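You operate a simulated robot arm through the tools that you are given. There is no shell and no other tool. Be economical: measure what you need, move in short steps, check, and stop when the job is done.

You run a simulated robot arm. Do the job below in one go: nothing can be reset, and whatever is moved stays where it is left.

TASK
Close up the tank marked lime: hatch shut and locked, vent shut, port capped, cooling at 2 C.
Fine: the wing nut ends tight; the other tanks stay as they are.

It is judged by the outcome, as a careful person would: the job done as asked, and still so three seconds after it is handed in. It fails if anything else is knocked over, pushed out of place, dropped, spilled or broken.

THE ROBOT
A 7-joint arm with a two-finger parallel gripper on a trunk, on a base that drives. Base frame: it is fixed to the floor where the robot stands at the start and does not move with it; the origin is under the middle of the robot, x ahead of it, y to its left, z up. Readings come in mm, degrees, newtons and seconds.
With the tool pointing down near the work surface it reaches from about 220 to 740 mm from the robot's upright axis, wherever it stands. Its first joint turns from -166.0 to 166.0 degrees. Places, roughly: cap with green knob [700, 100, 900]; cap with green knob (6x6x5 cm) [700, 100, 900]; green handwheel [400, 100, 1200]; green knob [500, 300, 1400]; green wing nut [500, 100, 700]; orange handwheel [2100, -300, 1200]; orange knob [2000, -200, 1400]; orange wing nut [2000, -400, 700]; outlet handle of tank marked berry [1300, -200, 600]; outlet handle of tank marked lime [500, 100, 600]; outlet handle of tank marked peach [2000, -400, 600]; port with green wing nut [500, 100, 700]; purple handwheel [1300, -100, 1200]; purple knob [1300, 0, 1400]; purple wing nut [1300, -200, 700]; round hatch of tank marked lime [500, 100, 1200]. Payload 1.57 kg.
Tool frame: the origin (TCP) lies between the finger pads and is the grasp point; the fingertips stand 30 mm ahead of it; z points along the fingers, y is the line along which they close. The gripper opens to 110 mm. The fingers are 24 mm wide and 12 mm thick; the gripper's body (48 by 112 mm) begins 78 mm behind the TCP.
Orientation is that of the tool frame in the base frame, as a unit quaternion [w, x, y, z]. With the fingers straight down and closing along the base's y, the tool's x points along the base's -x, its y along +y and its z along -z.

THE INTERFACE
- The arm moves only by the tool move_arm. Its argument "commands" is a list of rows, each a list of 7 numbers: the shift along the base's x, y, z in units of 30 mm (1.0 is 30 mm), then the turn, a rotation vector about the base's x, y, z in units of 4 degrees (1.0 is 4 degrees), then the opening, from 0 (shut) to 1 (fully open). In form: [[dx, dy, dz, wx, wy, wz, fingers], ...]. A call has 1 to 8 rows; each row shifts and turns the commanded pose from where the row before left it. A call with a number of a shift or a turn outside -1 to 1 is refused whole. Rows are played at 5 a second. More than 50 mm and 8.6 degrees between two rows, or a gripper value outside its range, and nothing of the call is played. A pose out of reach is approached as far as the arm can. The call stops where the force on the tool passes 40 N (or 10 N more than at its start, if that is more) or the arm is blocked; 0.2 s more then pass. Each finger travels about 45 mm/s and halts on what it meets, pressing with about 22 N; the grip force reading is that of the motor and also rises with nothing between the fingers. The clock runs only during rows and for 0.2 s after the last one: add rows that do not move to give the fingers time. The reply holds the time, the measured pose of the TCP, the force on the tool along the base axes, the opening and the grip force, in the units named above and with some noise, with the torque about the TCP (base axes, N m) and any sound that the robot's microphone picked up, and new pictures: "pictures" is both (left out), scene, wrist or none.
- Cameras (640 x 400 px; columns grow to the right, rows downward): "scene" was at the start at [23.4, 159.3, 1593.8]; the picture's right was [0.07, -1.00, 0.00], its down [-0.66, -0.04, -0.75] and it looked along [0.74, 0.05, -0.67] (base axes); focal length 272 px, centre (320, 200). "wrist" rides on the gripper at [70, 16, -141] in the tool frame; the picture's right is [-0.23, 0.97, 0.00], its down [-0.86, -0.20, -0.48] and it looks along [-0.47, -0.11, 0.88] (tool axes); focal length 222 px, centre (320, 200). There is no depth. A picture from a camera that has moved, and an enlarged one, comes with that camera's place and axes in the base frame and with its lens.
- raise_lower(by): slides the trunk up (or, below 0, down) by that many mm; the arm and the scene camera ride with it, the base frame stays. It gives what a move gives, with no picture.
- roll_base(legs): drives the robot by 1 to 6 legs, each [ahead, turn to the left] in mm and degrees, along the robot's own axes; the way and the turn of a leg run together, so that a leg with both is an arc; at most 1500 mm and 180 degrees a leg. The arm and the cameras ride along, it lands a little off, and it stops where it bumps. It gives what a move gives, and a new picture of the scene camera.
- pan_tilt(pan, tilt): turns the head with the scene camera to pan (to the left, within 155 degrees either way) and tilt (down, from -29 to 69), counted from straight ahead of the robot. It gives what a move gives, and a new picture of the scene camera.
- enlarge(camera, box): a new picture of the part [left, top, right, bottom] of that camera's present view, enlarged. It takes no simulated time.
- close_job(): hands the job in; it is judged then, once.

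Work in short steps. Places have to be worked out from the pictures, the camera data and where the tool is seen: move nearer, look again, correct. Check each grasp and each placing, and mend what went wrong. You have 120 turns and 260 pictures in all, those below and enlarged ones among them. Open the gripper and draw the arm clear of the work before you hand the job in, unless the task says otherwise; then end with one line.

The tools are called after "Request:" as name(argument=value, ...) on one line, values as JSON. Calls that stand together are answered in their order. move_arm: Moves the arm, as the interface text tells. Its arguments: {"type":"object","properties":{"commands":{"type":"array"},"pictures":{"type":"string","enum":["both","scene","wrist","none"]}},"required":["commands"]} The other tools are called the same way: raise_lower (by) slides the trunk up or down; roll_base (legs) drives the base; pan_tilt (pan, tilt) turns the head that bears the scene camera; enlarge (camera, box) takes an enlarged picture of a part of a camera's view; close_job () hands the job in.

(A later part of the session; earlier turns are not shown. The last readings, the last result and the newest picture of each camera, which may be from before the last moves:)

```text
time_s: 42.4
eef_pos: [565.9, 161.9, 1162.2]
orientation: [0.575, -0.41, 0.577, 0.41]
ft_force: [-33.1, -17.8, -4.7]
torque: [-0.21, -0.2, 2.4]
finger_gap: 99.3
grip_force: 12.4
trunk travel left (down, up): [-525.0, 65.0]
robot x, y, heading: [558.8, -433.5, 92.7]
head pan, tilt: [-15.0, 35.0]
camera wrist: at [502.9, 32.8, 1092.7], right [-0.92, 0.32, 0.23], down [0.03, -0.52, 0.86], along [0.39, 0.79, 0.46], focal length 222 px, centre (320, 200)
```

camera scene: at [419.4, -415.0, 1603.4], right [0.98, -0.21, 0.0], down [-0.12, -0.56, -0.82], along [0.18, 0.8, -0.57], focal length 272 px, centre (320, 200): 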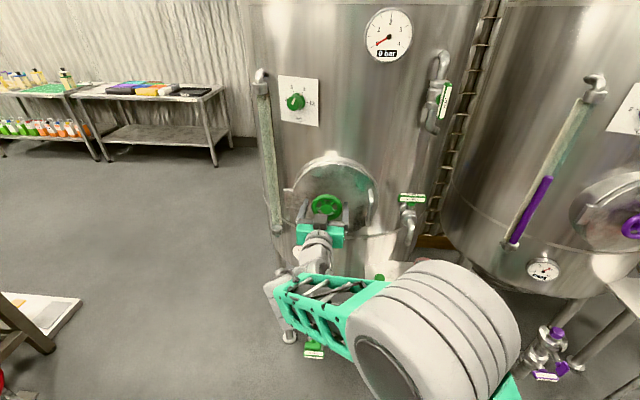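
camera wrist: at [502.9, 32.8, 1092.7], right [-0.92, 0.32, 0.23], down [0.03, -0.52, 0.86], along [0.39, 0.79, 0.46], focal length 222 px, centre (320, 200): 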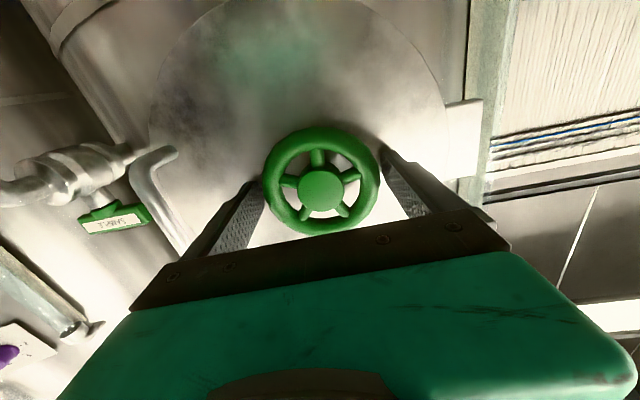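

Reading still shows a sideways/axial load; I open and read the free force.

Request:
move_arm(commands=[[0, 0, 0, 0, 0, 0, 1], [0, 0, 0, 0, 0, 0, 1], [0, 0, 0, 0, 0, 0, 1]], pictures="wrist")

Request:
enlarge(camera="wrist", box=[200, 110, 440, 260])

```text
time_s: 43.2
eef_pos: [571.0, 160.3, 1161.3]
orientation: [0.577, -0.408, 0.579, 0.406]
ft_force: [-12.3, -28.9, -4.4]
torque: [-0.18, -0.25, 2.1]
finger_gap: 109.9
grip_force: 0.1
trunk travel left (down, up): [-525.0, 65.0]
robot x, y, heading: [555.9, -429.0, 92.6]
head pan, tilt: [-15.0, 35.0]
camera wrist: at [507.1, 31.0, 1092.9], right [-0.92, 0.33, 0.23], down [0.03, -0.52, 0.86], along [0.4, 0.79, 0.46], focal length 222 px, centre (320, 200)
```

wrist: 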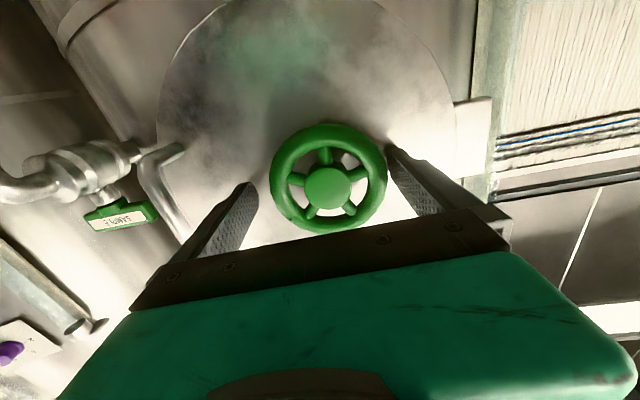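

```text
2.67 times, centred on (320, 185) of wrist
camera zoom: at [507.1, 31.0, 1092.9], right [-0.92, 0.33, 0.23], down [0.03, -0.52, 0.86], along [0.4, 0.79, 0.46], focal length 592 px, centre (320, 240)
```

zoom: 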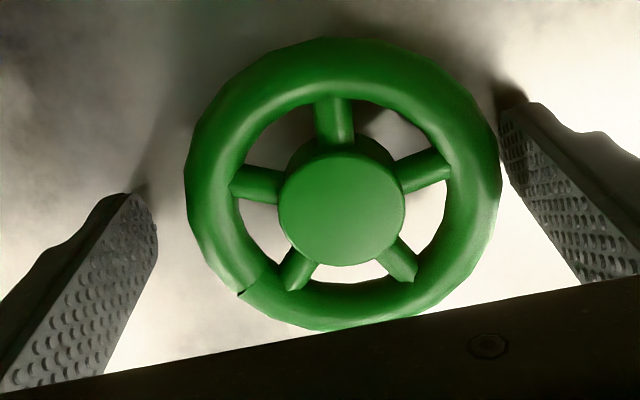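

Free, the load is axial: the fingertips touch the door. I back off 8 mm, shift 4 mm, and close again.

Request:
move_arm(commands=[[-0.21, -0.21, 0, 0, 0, 0, 1], [0, 0, 0, 0, 0, 0, 1], [0, 0, 0, 0, 0, 0, 0.7], [0, 0, 0, 0, 0, 0, 0.7], [0, 0, 0, 0, 0, 0, 0.7], [0, 0, 0, 0, 0, 0, 0.7]], pictures="wrist")

Request:
enlarge(camera="wrist", box=[200, 110, 440, 260])

```text
time_s: 44.6
eef_pos: [563.4, 156.6, 1161.1]
orientation: [0.575, -0.41, 0.579, 0.409]
ft_force: [-7.8, 7.2, 4.3]
torque: [0.05, 0.22, 0.07]
finger_gap: 86.1
grip_force: 37.5
trunk travel left (down, up): [-525.0, 65.0]
robot x, y, heading: [559.1, -432.2, 92.8]
head pan, tilt: [-15.0, 35.0]
camera wrist: at [499.9, 28.6, 1091.8], right [-0.92, 0.32, 0.23], down [0.03, -0.52, 0.86], along [0.39, 0.79, 0.46], focal length 222 px, centre (320, 200)
```

wrist: 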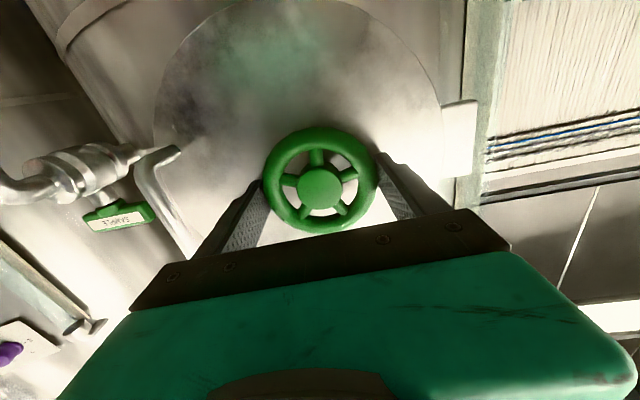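

```text
2.67 times, centred on (320, 185) of wrist
camera zoom: at [499.9, 28.6, 1091.8], right [-0.92, 0.32, 0.23], down [0.03, -0.52, 0.86], along [0.39, 0.79, 0.46], focal length 592 px, centre (320, 240)
```

zoom: 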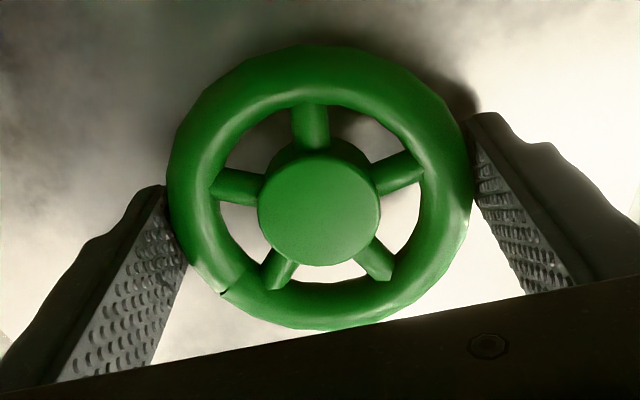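

Wheel gripped at 86 mm. Turn it clockwise (positive about the tool axis) in steps, watching torque and sound.

Request:
move_arm(commands=[[0, 0, 0, 0.333, 0.943, 0, 0.7], [0, 0, 0, 0.333, 0.943, 0, 0.7], [0, 0, 0, 0.333, 0.943, 0, 0.7], [0, 0, 0, 0.333, 0.943, 0, 0.7], [0, 0, 0, 0.333, 0.943, 0, 0.7], [0, 0, 0, 0.333, 0.943, 0, 0.7], [0, 0, 0, 0.333, 0.943, 0, 0.7], [0, 0, 0, 0.333, 0.943, 0, 0.7]], pictures="wrist")

```text
time_s: 46.4
eef_pos: [562.4, 157.0, 1160.6]
orientation: [0.441, -0.234, 0.668, 0.552]
ft_force: [-10.8, 0.4, 8.6]
torque: [0.01, 0.01, 0.96]
finger_gap: 86.2
grip_force: 45.2
trunk travel left (down, up): [-525.0, 65.0]
robot x, y, heading: [559.3, -429.1, 92.6]
head pan, tilt: [-15.0, 35.0]
camera wrist: at [467.7, 39.5, 1110.6], right [-0.66, 0.23, 0.71], down [0.43, -0.66, 0.62], along [0.61, 0.72, 0.34], focal length 222 px, centre (320, 200)
```

wrist: 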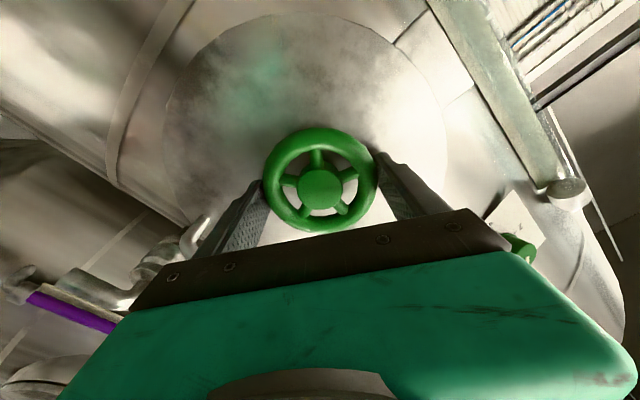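

The wheel turns with the gripper, almost no resistance. Continue.

Request:
move_arm(commands=[[0, 0, 0, 0.333, 0.943, 0, 0.7], [0, 0, 0, 0.333, 0.943, 0, 0.7], [0, 0, 0, 0.333, 0.943, 0, 0.7], [0, 0, 0, 0.333, 0.943, 0, 0.7], [0, 0, 0, 0.333, 0.943, 0, 0.7], [0, 0, 0, 0.333, 0.943, 0, 0.7], [0, 0, 0, 0.333, 0.943, 0, 0.7], [0, 0, 0, 0.333, 0.943, 0, 0.7]], pictures="scene")

```text
time_s: 48.2
eef_pos: [563.0, 157.0, 1160.1]
orientation: [0.271, -0.042, 0.706, 0.653]
ft_force: [-11.7, 11.7, 13.1]
torque: [-0.44, 0.11, -0.15]
finger_gap: 85.7
grip_force: 44.9
trunk travel left (down, up): [-525.0, 65.0]
robot x, y, heading: [556.8, -426.6, 92.6]
head pan, tilt: [-15.0, 35.0]
camera scene: at [422.1, -411.5, 1603.8], right [0.98, -0.22, 0.0], down [-0.12, -0.56, -0.82], along [0.18, 0.8, -0.57], focal length 272 px, centre (320, 200)
```

scene: 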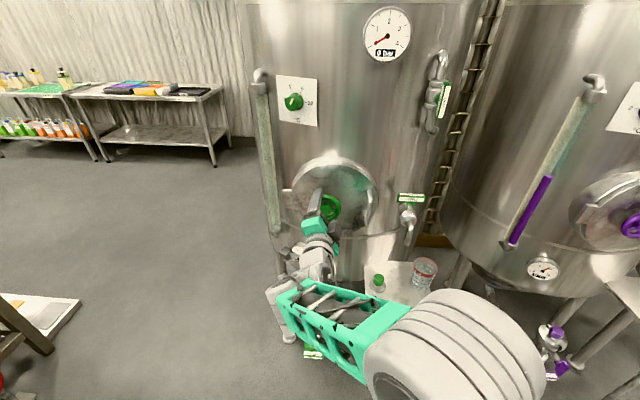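

64° so far; keep on.

Request:
move_arm(commands=[[0, 0, 0, 0.333, 0.943, 0, 0.7], [0, 0, 0, 0.333, 0.943, 0, 0.7], [0, 0, 0, 0.333, 0.943, 0, 0.7], [0, 0, 0, 0.333, 0.943, 0, 0.7], [0, 0, 0, 0.333, 0.943, 0, 0.7], [0, 0, 0, 0.333, 0.943, 0, 0.7], [0, 0, 0, 0.333, 0.943, 0, 0.7], [0, 0, 0, 0.333, 0.943, 0, 0.7]], pictures="wrist")

```text
time_s: 50.0
eef_pos: [563.8, 155.4, 1162.2]
orientation: [0.082, 0.154, 0.689, 0.703]
ft_force: [-9.5, 5.2, 11.6]
torque: [-1.03, 0.32, -0.39]
finger_gap: 85.6
grip_force: 44.9
trunk travel left (down, up): [-525.0, 65.0]
robot x, y, heading: [557.1, -432.0, 92.6]
head pan, tilt: [-15.0, 35.0]
camera wrist: at [452.7, 44.8, 1183.4], right [0.31, -0.11, 0.94], down [0.63, -0.72, -0.29], along [0.72, 0.68, -0.16], focal length 222 px, centre (320, 200)
```

wrist: 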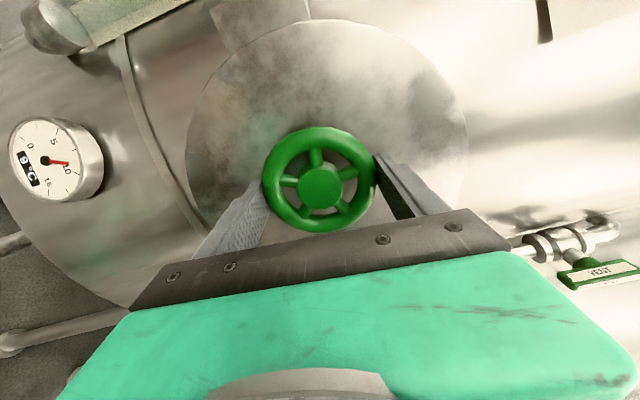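

Still turning freely (96°). Go on.

Request:
move_arm(commands=[[0, 0, 0, 0.333, 0.943, 0, 0.7], [0, 0, 0, 0.333, 0.943, 0, 0.7], [0, 0, 0, 0.333, 0.943, 0, 0.7], [0, 0, 0, 0.333, 0.943, 0, 0.7], [0, 0, 0, 0.333, 0.943, 0, 0.7], [0, 0, 0, 0.333, 0.943, 0, 0.7], [0, 0, 0, 0.333, 0.943, 0, 0.7], [0, 0, 0, 0.333, 0.943, 0, 0.7]], pictures="none")

Request:
move_arm(commands=[[0, 0, 0, 0.333, 0.943, 0, 0.7], [0, 0, 0, 0.333, 0.943, 0, 0.7], [0, 0, 0, 0.333, 0.943, 0, 0.7], [0, 0, 0, 0.333, 0.943, 0, 0.7], [0, 0, 0, 0.333, 0.943, 0, 0.7], [0, 0, 0, 0.333, 0.943, 0, 0.7], [0, 0, 0, 0.333, 0.943, 0, 0.7], [0, 0, 0, 0.333, 0.943, 0, 0.7]], pictures="wrist")

```text
time_s: 51.8
eef_pos: [565.7, 155.5, 1157.7]
orientation: [-0.112, 0.339, 0.622, 0.697]
ft_force: [-1.6, -6.4, -0.7]
torque: [-1.18, -2.17, -0.06]
finger_gap: 85.9
grip_force: 45.1
trunk travel left (down, up): [-525.0, 65.0]
robot x, y, heading: [556.5, -432.0, 92.6]
head pan, tilt: [-15.0, 35.0]
```

```text
time_s: 53.3
eef_pos: [553.2, 159.5, 1069.1]
orientation: [-0.212, 0.453, 0.61, 0.615]
ft_force: [-0.3, -0.4, -0.1]
torque: [-0.02, 0.01, 0.03]
finger_gap: 76.8
grip_force: 0.0
out of reach, approached as far as the arm can: row 6, 7
trunk travel left (down, up): [-525.0, 65.0]
robot x, y, heading: [553.2, -432.5, 92.4]
head pan, tilt: [-15.0, 35.0]
stopped in row 7: the arm was blocked; the commanded pose is now the measured one
camera wrist: at [489.1, 43.1, 1156.2], right [0.91, -0.23, 0.36], down [0.12, -0.67, -0.74], along [0.41, 0.71, -0.58], focal length 222 px, centre (320, 200)
```

wrist: 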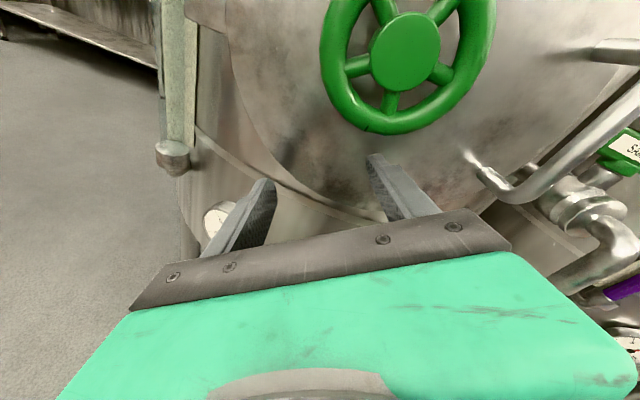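

The arm met a joint limit and slid off below the wheel; just before, the wheel resisted with 2.4 N·m, so it may already be at its stop. I back away a bit and inspect.

Request:
move_arm(commands=[[-0.3, -0.9, 0, 0, 0, 0, 1], [-0.3, -0.9, 0, 0, 0, 0, 1], [-0.3, -0.9, 0, 0, 0, 0, 1]], pictures="both")

Request:
enlarge(camera="scene", box=[260, 140, 420, 240])

```text
time_s: 53.9
eef_pos: [592.7, 102.8, 985.5]
orientation: [-0.109, 0.462, 0.664, 0.577]
ft_force: [-0.3, 0.4, -0.1]
torque: [0.02, -0.03, 0.0]
finger_gap: 110.0
grip_force: 0.1
out of reach, approached as far as the arm can: row 1, 2
trunk travel left (down, up): [-525.0, 65.0]
robot x, y, heading: [555.3, -427.5, 92.5]
head pan, tilt: [-15.0, 35.0]
stopped in row 2: the arm was blocked; the commanded pose is now the measured one
camera scene: at [423.5, -411.5, 1601.8], right [0.98, -0.22, 0.0], down [-0.12, -0.56, -0.82], along [0.18, 0.8, -0.57], focal length 272 px, centre (320, 200)
camera wrist: at [510.3, 12.8, 1087.6], right [0.85, -0.2, 0.49], down [0.14, -0.81, -0.57], along [0.52, 0.55, -0.66], focal length 222 px, centre (320, 200)
```

scene: 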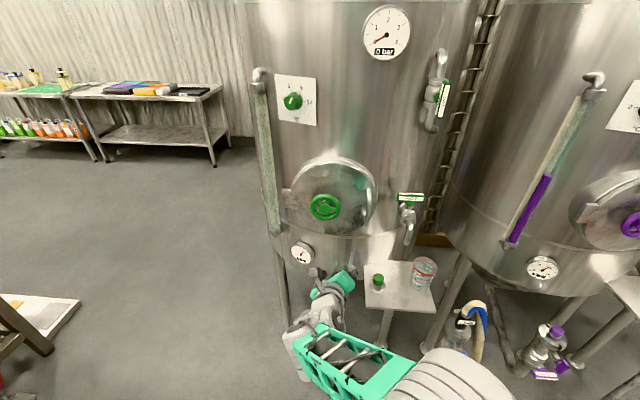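
wrist: 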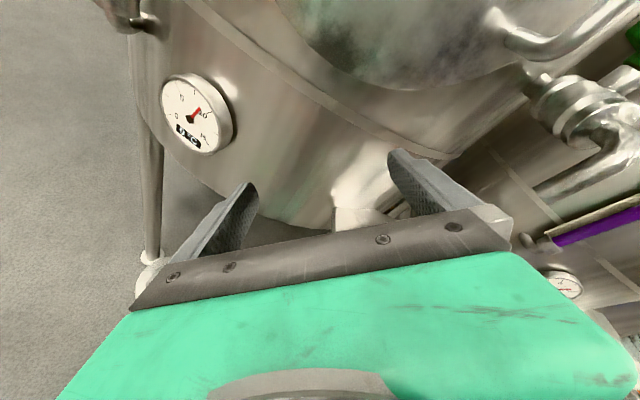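

```text
4.00 times, centred on (340, 190) of scene
camera zoom: at [423.5, -411.5, 1601.8], right [0.98, -0.22, 0.0], down [-0.12, -0.56, -0.82], along [0.18, 0.8, -0.57], focal length 1088 px, centre (240, 240)
```

zoom: 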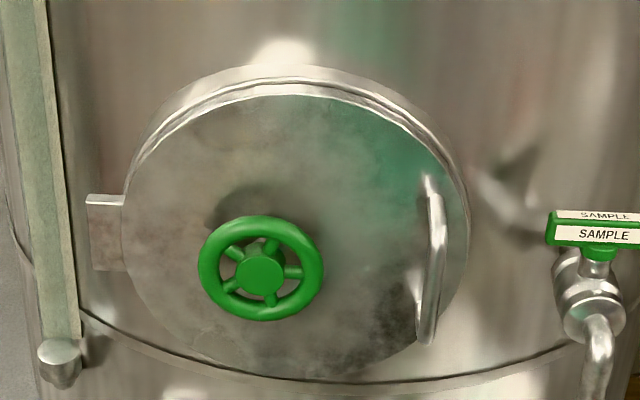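

The door sits flush and wheel moved. The arm is at its wrist limit, so I unwind the roll by turning back while retreating a little.

Request:
move_arm(commands=[[0, 0, 0, -0.388, -0.867, 0.309, 1], [0, 0, 0, -0.388, -0.867, 0.309, 1], [0, 0, 0.3, -0.388, -0.867, 0.309, 1], [0, 0, 0.3, -0.388, -0.867, 0.309, 1], [0, 0, 0.5, -0.388, -0.867, 0.309, 1], [0, 0, 0.5, -0.388, -0.867, 0.309, 1], [0, 0, 0.5, -0.388, -0.867, 0.309, 1], [0, 0, 0.5, -0.388, -0.867, 0.309, 1]], pictures="scene")

```text
time_s: 55.7
eef_pos: [593.5, 102.3, 1067.4]
orientation: [0.053, 0.262, 0.764, 0.587]
ft_force: [0.4, 0.2, 0.7]
torque: [-0.01, 0.01, -0.01]
finger_gap: 109.7
grip_force: 0.1
trunk travel left (down, up): [-525.0, 65.0]
robot x, y, heading: [557.9, -427.7, 92.4]
head pan, tilt: [-15.0, 35.0]
camera scene: at [423.9, -411.9, 1603.9], right [0.98, -0.22, 0.0], down [-0.12, -0.56, -0.82], along [0.18, 0.8, -0.57], focal length 272 px, centre (320, 200)
```

scene: 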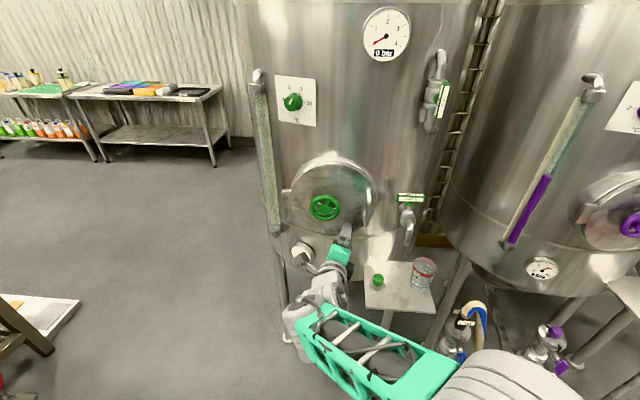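

Unwinding works. I rotate on to roll +30° (closing near-horizontal) and come to a standoff in front of the wheel.

Request:
move_arm(commands=[[-0.4, -0.5, 0.2, -0.163, -0.922, 0.193, 1], [-0.4, -0.3, 0.3, -0.163, -0.922, 0.193, 1], [-0.4, 0, 0.4, -0.163, -0.922, 0.193, 1], [-0.4, 0, 0.4, -0.163, -0.922, 0.193, 1], [0, 0, 0.4, -0.163, -0.922, 0.193, 1], [0, 0, 0.4, -0.163, -0.922, 0.193, 1], [0, 0, 0.4, -0.163, -0.922, 0.193, 1], [0, 0, 0.4, -0.163, -0.922, 0.193, 1]], pictures="none")

Request:
move_arm(commands=[[0, 0, 0.2, -0.163, -0.922, 0.193, 1], [0, 0, 0, -0.163, -0.922, 0.193, 1], [0, 0, 0, -0.163, -0.922, 0.193, 1], [0, 0, 0, -0.163, -0.922, 0.193, 1], [0, 0, 0, -0.163, -0.922, 0.193, 1], [0, 0, 0, -0.163, -0.922, 0.193, 1], [0, 0, 0, -0.163, -0.922, 0.193, 1], [0, 0, 0, -0.163, -0.922, 0.193, 1]], pictures="none")

Request:
move_arm(commands=[[0, 0, 0, -0.163, -0.922, 0.193, 1], [0, 0, 0, -0.163, -0.922, 0.193, 1], [0, 0, 0, -0.163, -0.922, 0.193, 1], [0, 0, 0, -0.163, -0.922, 0.193, 1], [0, 0, 0, 0, 0, 0, 1]], pictures="both")

```text
time_s: 57.5
eef_pos: [545.1, 80.5, 1154.1]
orientation: [0.225, 0.06, 0.764, 0.602]
ft_force: [0.8, -0.2, -0.4]
torque: [0.0, -0.01, -0.01]
finger_gap: 109.9
grip_force: 0.1
trunk travel left (down, up): [-525.0, 65.0]
robot x, y, heading: [555.2, -433.2, 92.4]
head pan, tilt: [-15.0, 35.0]
```

```text
time_s: 59.3
eef_pos: [546.1, 80.4, 1161.9]
orientation: [0.382, -0.145, 0.71, 0.574]
ft_force: [-0.2, 0.2, 0.0]
torque: [0.04, 0.01, -0.02]
finger_gap: 109.7
grip_force: 0.1
trunk travel left (down, up): [-525.0, 65.0]
robot x, y, heading: [552.9, -431.7, 92.6]
head pan, tilt: [-15.0, 35.0]
```

```text
time_s: 60.5
eef_pos: [544.2, 79.5, 1160.3]
orientation: [0.452, -0.245, 0.664, 0.543]
ft_force: [-0.3, -0.6, 0.3]
torque: [0.0, 0.02, -0.01]
finger_gap: 109.9
grip_force: 0.0
trunk travel left (down, up): [-525.0, 65.0]
robot x, y, heading: [558.4, -433.2, 92.5]
head pan, tilt: [-15.0, 35.0]
camera scene: at [423.9, -411.9, 1603.9], right [0.98, -0.22, 0.0], down [-0.12, -0.56, -0.82], along [0.18, 0.8, -0.57], focal length 272 px, centre (320, 200)
camera wrist: at [451.2, -37.9, 1108.6], right [-0.69, 0.24, 0.68], down [0.41, -0.65, 0.64], along [0.6, 0.72, 0.35], focal length 222 px, centre (320, 200)
```

scene: 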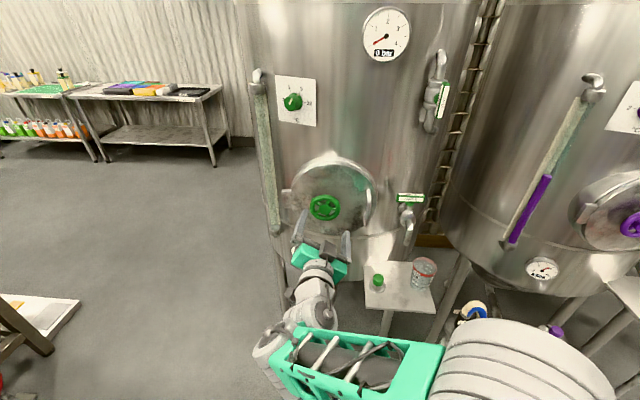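
wrist: 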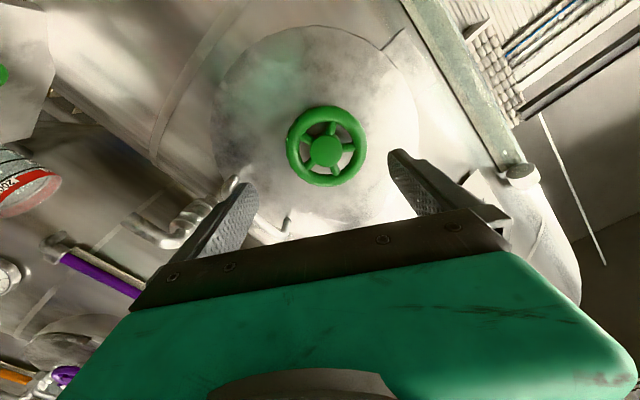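

Advance to the earlier grasp point [563.5,157,1161] and close.

Request:
move_arm(commands=[[-0.2, 0.5, 0, 0, 0, 0, 1], [0.24, 0.69, 0.02, 0, 0, 0, 1], [0.25, 0.69, 0, 0, 0, 0, 1], [0.25, 0.69, 0, 0, 0, 0, 1], [0, 0, 0, 0, 0, 0, 0.7], [0, 0, 0, 0, 0, 0, 0.7], [0, 0, 0, 0, 0, 0, 0.7], [0, 0, 0, 0, 0, 0, 0.7]], pictures="wrist")

```text
time_s: 62.3
eef_pos: [561.9, 156.1, 1159.5]
orientation: [0.451, -0.246, 0.664, 0.543]
ft_force: [5.0, -2.5, -3.4]
torque: [0.11, -0.03, -0.14]
finger_gap: 86.0
grip_force: 37.7
trunk travel left (down, up): [-525.0, 65.0]
robot x, y, heading: [556.8, -430.2, 92.3]
head pan, tilt: [-15.0, 35.0]
camera wrist: at [468.3, 38.8, 1108.4], right [-0.69, 0.25, 0.68], down [0.41, -0.65, 0.64], along [0.6, 0.72, 0.35], focal length 222 px, centre (320, 200)
```

wrist: 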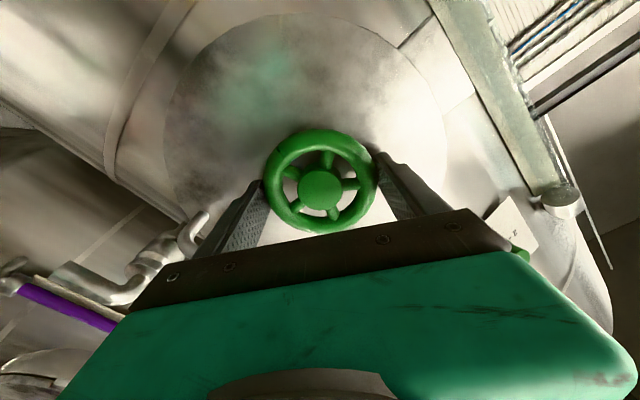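

Gripped again. Turn clockwise and watch the torque about the axis.

Request:
move_arm(commands=[[0, 0, 0, 0.333, 0.943, 0, 0.7], [0, 0, 0, 0.333, 0.943, 0, 0.7], [0, 0, 0, 0.333, 0.943, 0, 0.7], [0, 0, 0, 0, 0, 0, 0.7]], pictures="wrist")

```text
time_s: 63.3
eef_pos: [563.1, 155.1, 1160.5]
orientation: [0.391, -0.175, 0.686, 0.588]
ft_force: [8.2, -6.7, -3.8]
torque: [-0.32, -1.91, 0.23]
finger_gap: 86.4
grip_force: 44.8
trunk travel left (down, up): [-525.0, 65.0]
robot x, y, heading: [554.4, -432.1, 92.2]
head pan, tilt: [-15.0, 35.0]
camera wrist: at [459.8, 42.1, 1120.7], right [-0.54, 0.19, 0.82], down [0.52, -0.69, 0.5], along [0.66, 0.7, 0.27], focal length 222 px, centre (320, 200)
```

wrist: 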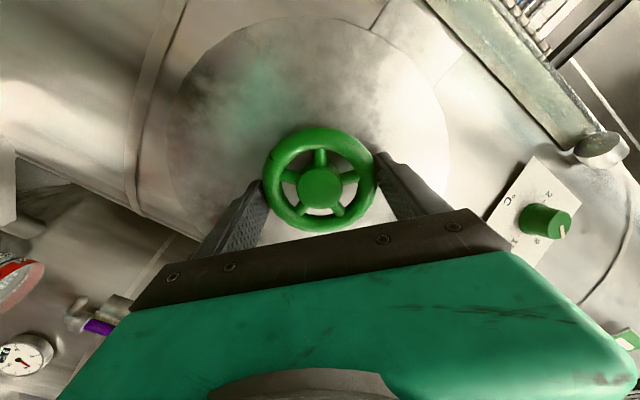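

The wheel no longer moves (1.9 N·m resistance, rim slips in the fingers): it is at its locked stop. I release and retreat.

Request:
move_arm(commands=[[0, 0, 0, 0, 0, 0, 1], [0, 0, 0, 0, 0, 0, 1], [-0.3, -0.9, 0, 0, 0, 0, 1], [-0.3, -0.9, 0, 0, 0, 0, 1], [-0.3, -0.9, 0, 0, 0, 0, 1], [0, -0.9, 0, 0, 0, 0, 1]], pictures="scene")

Request:
enlarge(camera="scene", box=[390, 30, 490, 150])

Request:
enlarge(camera="scene", box=[260, 60, 340, 140])

```text
time_s: 64.7
eef_pos: [534.7, 48.7, 1161.3]
orientation: [0.392, -0.174, 0.686, 0.588]
ft_force: [0.8, 0.8, -0.6]
torque: [0.02, 0.01, -0.02]
finger_gap: 110.2
grip_force: 0.1
trunk travel left (down, up): [-525.0, 65.0]
robot x, y, heading: [557.6, -429.3, 92.7]
head pan, tilt: [-15.0, 35.0]
camera scene: at [424.0, -412.0, 1603.9], right [0.98, -0.22, 0.0], down [-0.12, -0.56, -0.82], along [0.18, 0.8, -0.57], focal length 272 px, centre (320, 200)
```

scene: 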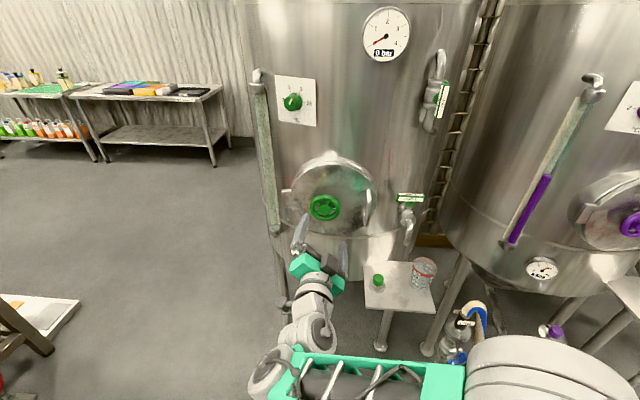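

```text
3.33 times, centred on (440, 90) of scene
camera zoom: at [424.0, -412.0, 1603.9], right [0.98, -0.22, 0.0], down [-0.12, -0.56, -0.82], along [0.18, 0.8, -0.57], focal length 906 px, centre (-80, 567)
```

zoom: 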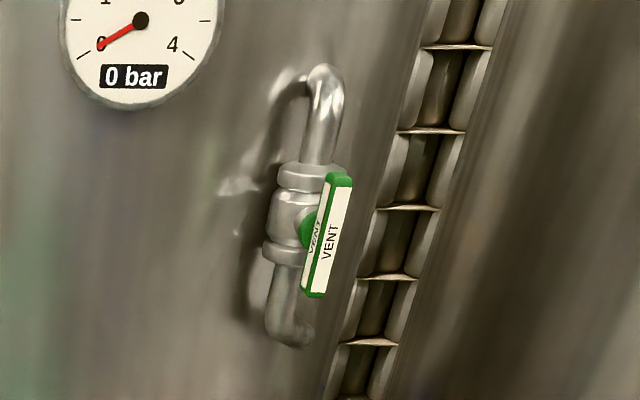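

```text
5.00 times, centred on (300, 100) of scene
camera zoom: at [424.0, -412.0, 1603.9], right [0.98, -0.22, 0.0], down [-0.12, -0.56, -0.82], along [0.18, 0.8, -0.57], focal length 1360 px, centre (420, 700)
```

zoom: 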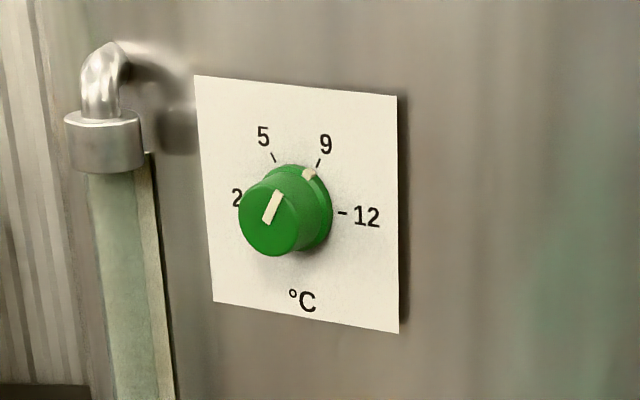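

Vent handle triangulates to ≈[824,132,1443] (stem facing about (0.27,-0.96)); dial knob ≈[498,258,1420]. I move to a standoff before the vent with the tool level and closing horizontally.

Request:
move_arm(commands=[[0.6, -0.8, 0.67, -0.023, -0.763, 0.6, 1], [0.76, -0.6, 0.67, -0.023, -0.763, 0.6, 1], [0.76, 0, 0.67, -0.023, -0.763, 0.6, 1], [0.76, 0, 0.67, -0.023, -0.763, 0.6, 1], [0.76, 0, 0.67, -0.023, -0.763, 0.6, 1], [0.76, 0, 0.67, -0.023, -0.763, 0.6, 1], [0.76, 0, 0.67, -0.023, -0.763, 0.6, 1]], pictures="none")

Request:
move_arm(commands=[[0.76, 0, 0.67, -0.023, -0.763, 0.6, 1], [0.76, 0, 0.67, -0.023, -0.763, 0.6, 1], [0.76, 0, 0.67, -0.023, -0.763, 0.6, 1], [0.76, 0, 0.67, -0.023, -0.763, 0.6, 1], [0.76, 0, 0.67, -0.023, -0.763, 0.6, 1], [0.76, 0, 0.67, -0.023, -0.763, 0.6, 1], [0.76, 0.5, 0.67, -0.023, -0.763, 0.6, 1], [0, 0, 0, 0, 0, 0, 1]], pictures="both")

```text
time_s: 65.5
eef_pos: [434.1, 3.8, 1124.2]
orientation: [0.282, -0.477, 0.609, 0.567]
ft_force: [0.1, 0.4, 0.3]
torque: [-0.03, 0.05, 0.04]
finger_gap: 109.9
grip_force: 0.1
trunk travel left (down, up): [-525.0, 65.0]
robot x, y, heading: [560.4, -428.9, 92.4]
head pan, tilt: [-15.0, 35.0]
stopped in row 4: the arm was blocked; the commanded pose is now the measured one
```

```text
time_s: 66.0
eef_pos: [322.1, -62.6, 1064.4]
orientation: [-0.155, 0.658, -0.515, -0.526]
ft_force: [0.0, 0.5, 0.8]
torque: [-0.01, 0.0, 0.02]
finger_gap: 109.9
grip_force: 0.1
trunk travel left (down, up): [-525.0, 65.0]
robot x, y, heading: [554.2, -430.7, 92.6]
head pan, tilt: [-15.0, 35.0]
stopped in row 2: the arm was blocked; the commanded pose is now the measured one
camera scene: at [424.3, -411.2, 1601.6], right [0.98, -0.22, 0.0], down [-0.12, -0.56, -0.82], along [0.18, 0.8, -0.57], focal length 272 px, centre (320, 200)
camera wrist: at [376.8, -211.9, 1067.6], right [-0.8, -0.29, 0.52], down [0.5, 0.17, 0.85], along [-0.34, 0.94, 0.01], focal length 222 px, centre (320, 200)
```

scene: 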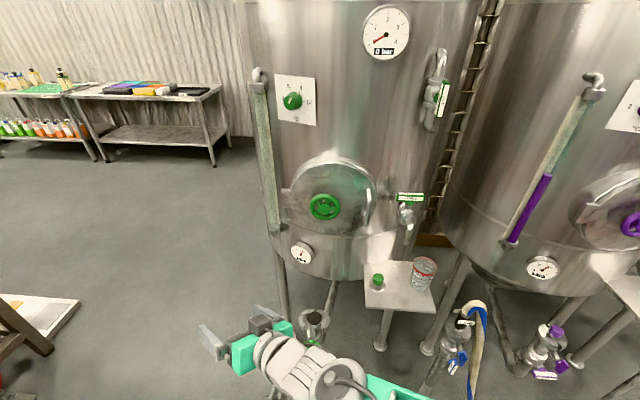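
wrist: 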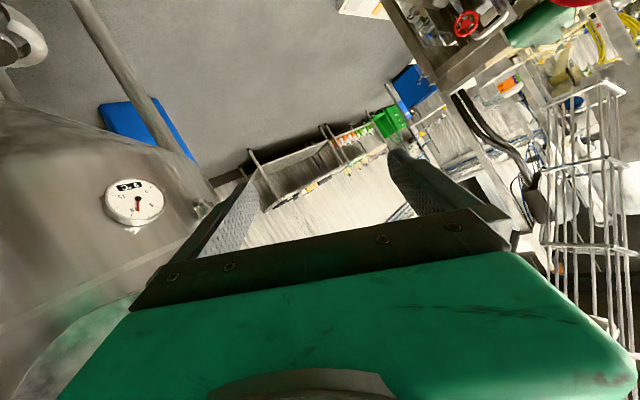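

The arm is re-configuring between joint branches, which needs space. I drive straight back 350 mm before continuing.

Request:
roll_base(legs=[[-350, 0]])

```text
time_s: 68.2
eef_pos: [334.7, -415.8, 1072.7]
orientation: [-0.155, 0.656, -0.513, -0.531]
ft_force: [0.1, -0.1, 0.8]
torque: [0.0, -0.03, 0.0]
finger_gap: 110.1
grip_force: 0.0
trunk travel left (down, up): [-525.0, 65.0]
robot x, y, heading: [569.5, -781.4, 92.1]
head pan, tilt: [-15.0, 35.0]
camera scene: at [438.3, -762.8, 1603.9], right [0.98, -0.22, 0.0], down [-0.13, -0.56, -0.82], along [0.18, 0.8, -0.57], focal length 272 px, centre (320, 200)
```

scene: 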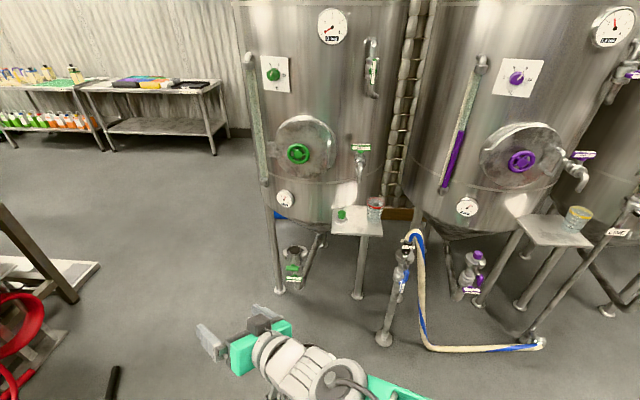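

Free space here. I now bring the arm to the vent-facing orientation ahead of the robot at greater height.

Request:
move_arm(commands=[[0.88, 0.62, 0.76, 0.824, -0.266, -0.423, 1], [0.88, 0.62, 0.76, 0.824, -0.266, -0.423, 1], [0.88, 0.62, 0.76, 0.824, -0.266, -0.423, 1], [0.88, 0.62, 0.76, 0.824, -0.266, -0.423, 1], [0.88, 0.62, 0.76, 0.824, -0.266, -0.423, 1]], pictures="none")

Request:
move_arm(commands=[[0.88, 0.62, 0.76, 0.824, -0.266, -0.423, 1], [0.88, 0.62, 0.76, 0.824, -0.266, -0.423, 1], [0.88, 0.62, 0.76, 0.824, -0.266, -0.423, 1], [0.88, 0.62, 0.76, 0.824, -0.266, -0.423, 1], [0.88, 0.62, 0.76, 0, 0, 0, 1]], pictures="both")

```text
time_s: 68.8
eef_pos: [288.7, -459.7, 1071.0]
orientation: [-0.11, 0.728, -0.422, -0.529]
ft_force: [0.0, 0.5, 0.3]
torque: [-0.03, -0.05, 0.02]
finger_gap: 109.9
grip_force: 0.1
trunk travel left (down, up): [-525.0, 65.0]
robot x, y, heading: [569.3, -778.7, 92.2]
head pan, tilt: [-15.0, 35.0]
stopped in row 2: the arm was blocked; the commanded pose is now the measured one
```

```text
time_s: 69.3
eef_pos: [259.6, -516.2, 1049.1]
orientation: [-0.054, 0.796, -0.336, -0.501]
ft_force: [-0.8, 0.2, 0.5]
torque: [0.0, -0.02, 0.03]
finger_gap: 110.1
grip_force: 0.1
trunk travel left (down, up): [-525.0, 65.0]
robot x, y, heading: [574.0, -783.2, 92.4]
head pan, tilt: [-15.0, 35.0]
stopped in row 2: the arm was blocked; the commanded pose is now the measured one
camera scene: at [438.0, -762.1, 1601.4], right [0.98, -0.22, 0.0], down [-0.13, -0.56, -0.82], along [0.18, 0.8, -0.57], focal length 272 px, centre (320, 200)
camera wrist: at [375.6, -622.0, 1066.1], right [-0.64, -0.64, 0.43], down [0.25, 0.36, 0.9], along [-0.73, 0.68, -0.07], focal length 222 px, centre (320, 200)
```

scene: 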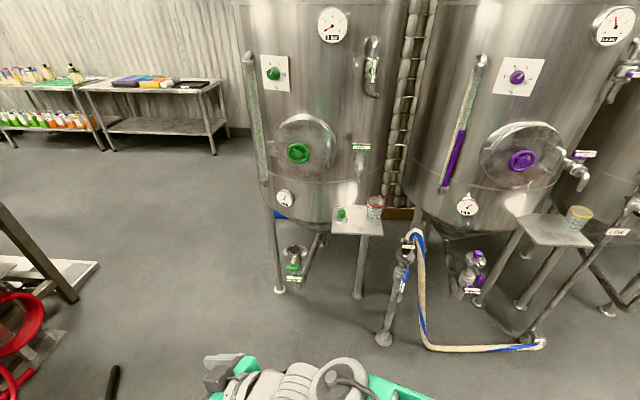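
wrist: 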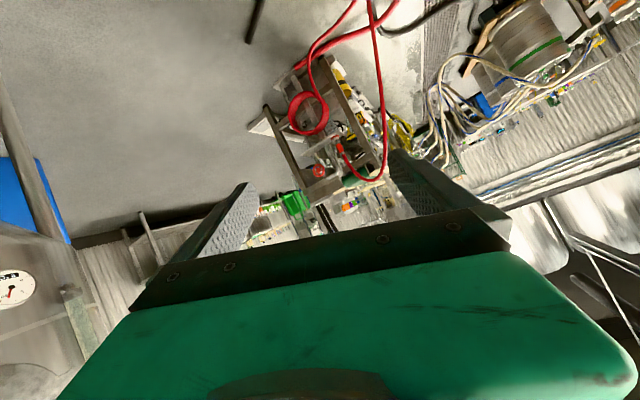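

The arm seems to unwind toward the left. I try going back to the plain downward pose first, which should restore a normal configuration.

Request:
move_arm(commands=[[0, 0, 0.2, -0.485, -0.875, 0, 1], [0, 0, 0.2, -0.485, -0.875, 0, 1], [0, 0, 0.2, -0.485, -0.875, 0, 1], [0, 0, 0.2, -0.485, -0.875, 0, 1], [0, 0, 0.2, -0.485, -0.875, 0, 1], [0, 0, 0.2, -0.485, -0.875, 0, 1], [0, 0, 0.2, -0.485, -0.875, 0, 1], [0, 0, 0.2, -0.485, -0.875, 0, 1]], pictures="scene")

```text
time_s: 71.1
eef_pos: [260.3, -513.9, 1106.8]
orientation: [-0.031, 0.891, -0.377, -0.251]
ft_force: [-0.2, -0.3, -0.1]
torque: [0.02, 0.01, 0.02]
finger_gap: 110.2
grip_force: 0.1
trunk travel left (down, up): [-525.0, 65.0]
robot x, y, heading: [572.6, -782.0, 92.1]
head pan, tilt: [-15.0, 35.0]
camera scene: at [438.1, -762.5, 1603.9], right [0.98, -0.22, 0.0], down [-0.13, -0.56, -0.82], along [0.18, 0.8, -0.57], focal length 272 px, centre (320, 200)
```

scene: 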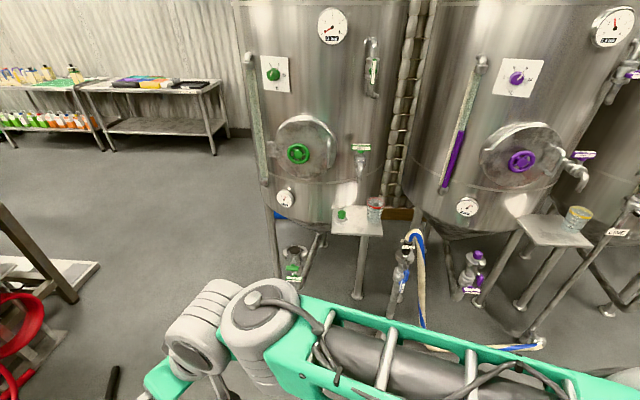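

Smooth now. Finish the downward pose, yaw to the robot's forward, and bring the arm round to the front.

Request:
move_arm(commands=[[0.9, 0.2, 0.2, -0.485, -0.875, -0.8, 1], [0.9, 0.2, 0.2, -0.485, -0.875, -0.8, 1], [0.9, 0.2, 0.2, -0.485, -0.875, -0.8, 1], [0.9, 0.2, 0.2, -0.485, -0.875, -0.8, 1], [0.9, 0.2, 0.2, -0.485, -0.875, -0.8, 1], [0.9, 0.2, 0.2, -0.485, -0.875, -0.8, 1], [0.9, 0.2, 0.2, -0.485, -0.875, -0.8, 1]], pictures="none")

Request:
move_arm(commands=[[0.9, 0.2, 0, 0, 0, -0.8, 1], [0.9, 0.2, 0, 0, 0, -0.8, 1], [0.9, 0.2, 0, 0, 0, -0.8, 1], [0.9, 0.2, 0, 0, 0, -0.8, 1]], pictures="scene")

```text
time_s: 72.7
eef_pos: [450.4, -472.9, 1148.1]
orientation: [-0.053, 0.832, -0.552, -0.003]
ft_force: [0.6, 0.2, 0.0]
torque: [0.05, 0.02, 0.01]
finger_gap: 110.1
grip_force: 0.1
trunk travel left (down, up): [-525.0, 65.0]
robot x, y, heading: [572.5, -781.0, 92.3]
head pan, tilt: [-15.0, 35.0]
```

```text
time_s: 73.7
eef_pos: [556.8, -448.7, 1147.2]
orientation: [-0.053, 0.765, -0.641, 0.003]
ft_force: [-0.1, 0.4, -0.5]
torque: [-0.01, -0.03, 0.01]
finger_gap: 110.2
grip_force: 0.2
trunk travel left (down, up): [-525.0, 65.0]
robot x, y, heading: [569.7, -783.6, 92.3]
head pan, tilt: [-15.0, 35.0]
camera scene: at [438.4, -762.5, 1603.9], right [0.97, -0.22, 0.0], down [-0.13, -0.56, -0.82], along [0.18, 0.8, -0.57], focal length 272 px, centre (320, 200)
```

scene: 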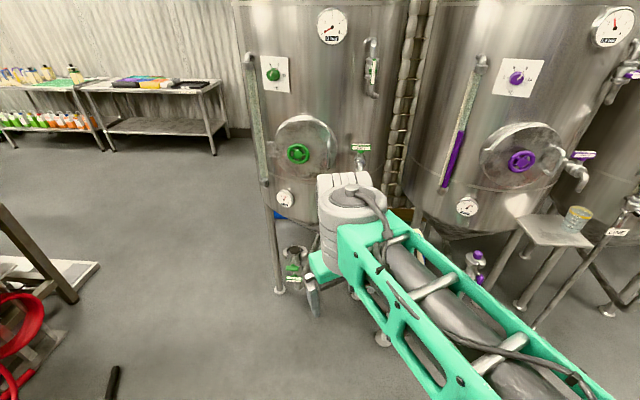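

Normal configuration restored. I extend forward and up while pitching the tool toward level.

Request:
move_arm(commands=[[0, 0.9, 0.7, 0.5, 0, 0, 1], [0, 0.9, 0.7, 0.5, 0, 0, 1], [0, 0.9, 0.7, 0.5, 0, 0, 1], [0, 0.9, 0.7, 0.5, 0, 0, 1], [0, 0.9, 0.7, 1, 0, 0, 1], [0, 0.9, 0.7, 1, 0, 0, 1], [0, 0.9, 0.7, 1, 0, 0, 1], [0, 0.9, 0.7, 1, 0, 0, 1]], pictures="none")

Request:
move_arm(commands=[[0, 0, 0, 1, 0, 0, 1], [0, 0, 0, 1, 0, 0, 1], [0, 0, 0, 1, 0, 0, 1], [0, 0, 0, 1, 0, 0, 1], [0, 0, 0, 1, 0, 0, 1], [0, 0, 0, 1, 0, 0, 1], [0, 0, 0, 1, 0, 0, 1], [0, 0, 0, 1, 0, 0, 1]], pictures="scene")

```text
time_s: 75.5
eef_pos: [554.6, -230.9, 1317.2]
orientation: [-0.211, 0.738, -0.628, -0.13]
ft_force: [0.1, 0.0, -0.3]
torque: [-0.02, -0.03, -0.02]
finger_gap: 109.8
grip_force: 0.1
trunk travel left (down, up): [-525.0, 65.0]
robot x, y, heading: [573.4, -781.0, 92.2]
head pan, tilt: [-15.0, 35.0]
```

```text
time_s: 77.3
eef_pos: [556.7, -232.0, 1317.2]
orientation: [-0.406, 0.651, -0.567, -0.299]
ft_force: [0.2, 1.4, 0.1]
torque: [0.0, 0.01, -0.03]
finger_gap: 109.7
grip_force: 0.1
trunk travel left (down, up): [-525.0, 65.0]
robot x, y, heading: [573.1, -784.1, 92.1]
head pan, tilt: [-15.0, 35.0]
camera scene: at [438.3, -762.7, 1603.9], right [0.97, -0.22, 0.0], down [-0.13, -0.56, -0.82], along [0.18, 0.8, -0.57], focal length 272 px, centre (320, 200)
```

scene: 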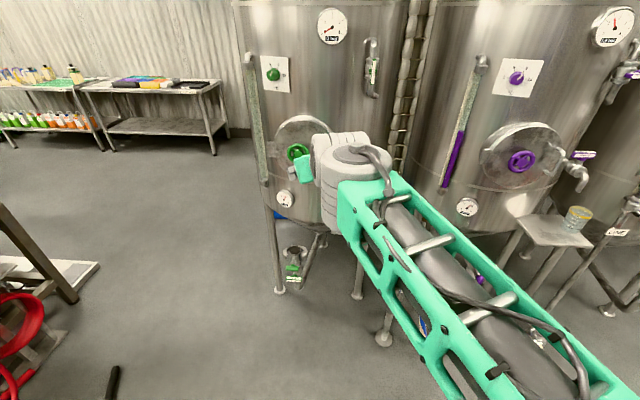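

Good, smooth. Complete the level orientation facing the vent, then shift the base about 240 mm to the right and 270 forward.

Request:
move_arm(commands=[[0, 0, 0.2, 0.78, 0.42, 0.46, 1], [0, 0, 0.2, 0.78, 0.42, 0.46, 1], [0, 0, 0.2, 0.78, 0.42, 0.46, 1], [0, 0, 0.2, 0.78, 0.42, 0.46, 1], [0, 0, 0.2, 0.78, 0.42, 0.46, 1], [0, 0, 0.2, 0.78, 0.42, 0.46, 1], [0, 0, 0.2, 0.78, 0.42, 0.46, 1], [0, 0, 0.2, 0.78, 0.42, 0.46, 1]], pictures="none")

Request:
roll_base(legs=[[0, -92], [240, 0], [0, 90]])

```text
time_s: 79.1
eef_pos: [556.5, -230.6, 1366.2]
orientation: [-0.427, 0.576, -0.446, -0.536]
ft_force: [-0.1, 0.2, 0.5]
torque: [0.0, 0.03, -0.02]
finger_gap: 110.2
grip_force: 0.1
trunk travel left (down, up): [-525.0, 65.0]
robot x, y, heading: [571.7, -779.5, 92.2]
head pan, tilt: [-15.0, 35.0]
```

```text
time_s: 88.5
eef_pos: [809.1, -225.7, 1365.7]
orientation: [-0.433, 0.571, -0.454, -0.53]
ft_force: [0.5, 0.3, -0.1]
torque: [-0.03, 0.0, 0.03]
finger_gap: 109.9
grip_force: 0.0
trunk travel left (down, up): [-525.0, 65.0]
robot x, y, heading: [809.5, -776.2, 90.7]
head pan, tilt: [-15.0, 35.0]
camera scene: at [676.0, -754.1, 1603.9], right [0.97, -0.25, 0.0], down [-0.14, -0.56, -0.82], along [0.2, 0.79, -0.57], focal length 272 px, centre (320, 200)
```

scene: 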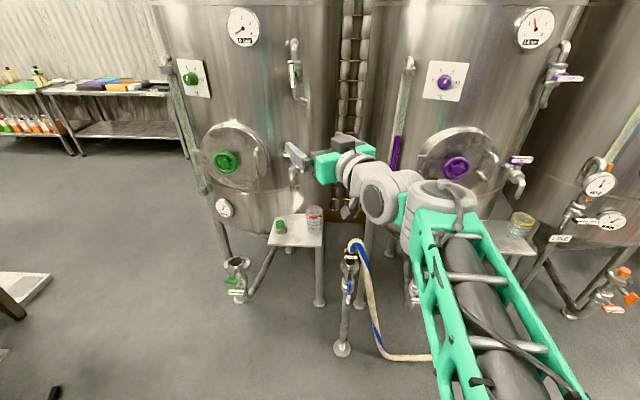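

Drive ahead 240 mm, then refine with the wrist camera.

Request:
roll_base(legs=[[240, 0]])

Request:
move_arm(commands=[[0.3, 0, 0.9, 0, 0, 0, 1], [0.3, 0, 0.9, 0, 0, 0, 1], [0.3, 0, 0.8, 0, 0, 0, 1], [0, 0, 0, 0, 0, 0, 1]], pictures="both")

```text
time_s: 90.2
eef_pos: [806.3, 10.0, 1365.5]
orientation: [-0.434, 0.57, -0.454, -0.53]
ft_force: [0.4, 0.6, -0.5]
torque: [0.01, 0.0, -0.01]
finger_gap: 110.0
grip_force: 0.0
trunk travel left (down, up): [-525.0, 65.0]
robot x, y, heading: [800.9, -543.3, 90.7]
head pan, tilt: [-15.0, 35.0]
camera scene: at [673.4, -517.8, 1603.9], right [0.97, -0.25, 0.0], down [-0.14, -0.56, -0.82], along [0.2, 0.79, -0.57], focal length 272 px, centre (320, 200)
```

scene: 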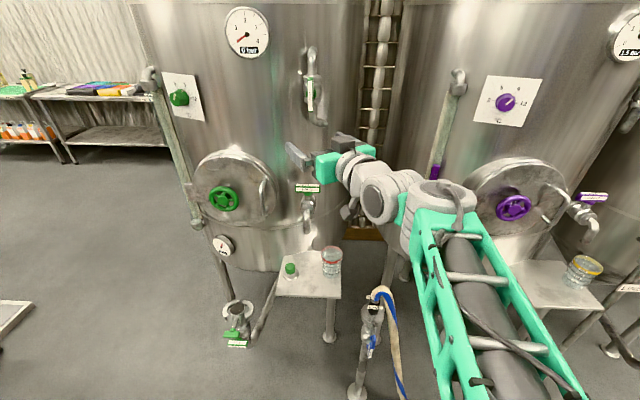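

```text
time_s: 91.2
eef_pos: [833.4, 8.6, 1442.4]
orientation: [-0.434, 0.57, -0.454, -0.529]
ft_force: [0.1, 0.7, 0.2]
torque: [0.04, -0.02, 0.0]
finger_gap: 109.9
grip_force: 0.0
trunk travel left (down, up): [-525.0, 65.0]
robot x, y, heading: [805.3, -541.7, 90.8]
head pan, tilt: [-15.0, 35.0]
camera scene: at [673.4, -518.4, 1603.9], right [0.97, -0.25, 0.0], down [-0.14, -0.56, -0.82], along [0.2, 0.79, -0.57], focal length 272 px, centre (320, 200)
camera wrist: at [848.1, -136.5, 1381.8], right [-0.96, -0.19, 0.21], down [0.27, -0.37, 0.89], along [-0.09, 0.91, 0.41], focal length 222 px, centre (320, 200)
```

scene: 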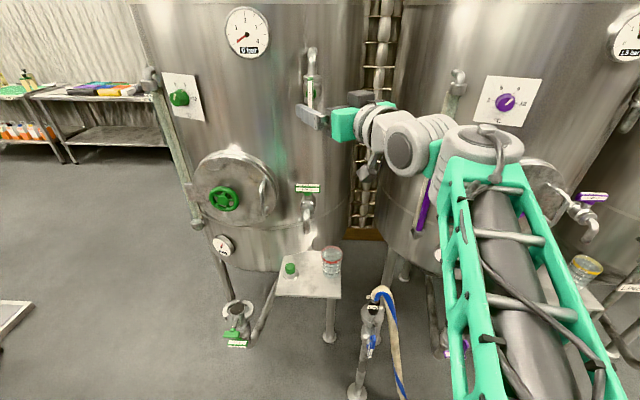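
wrist: 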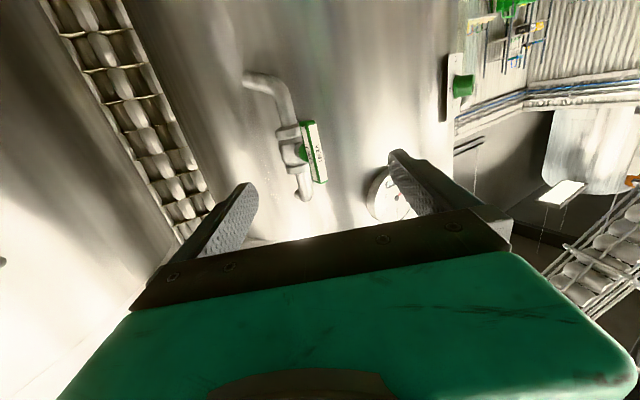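

Handle centre triangulates to [814,138,1440]. I zoom to judge the stem direction.

Request:
enlarge(camera="wrist", box=[220, 50, 420, 220])

Request:
enlarge(camera="scene", box=[280, 30, 350, 130])

```text
2.35 times, centred on (320, 135) of wrist
camera zoom: at [848.1, -136.5, 1381.8], right [-0.96, -0.19, 0.21], down [0.27, -0.37, 0.89], along [-0.09, 0.91, 0.41], focal length 523 px, centre (320, 353)
```

zoom: 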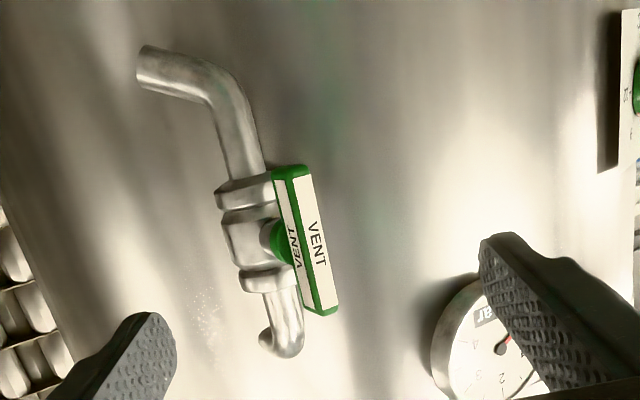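

```text
4.00 times, centred on (315, 80) of scene
camera zoom: at [673.4, -518.4, 1603.9], right [0.97, -0.25, 0.0], down [-0.14, -0.56, -0.82], along [0.2, 0.79, -0.57], focal length 1088 px, centre (340, 680)
```

zoom: 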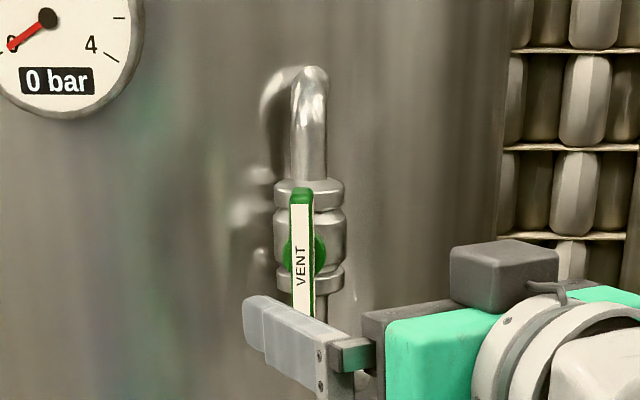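

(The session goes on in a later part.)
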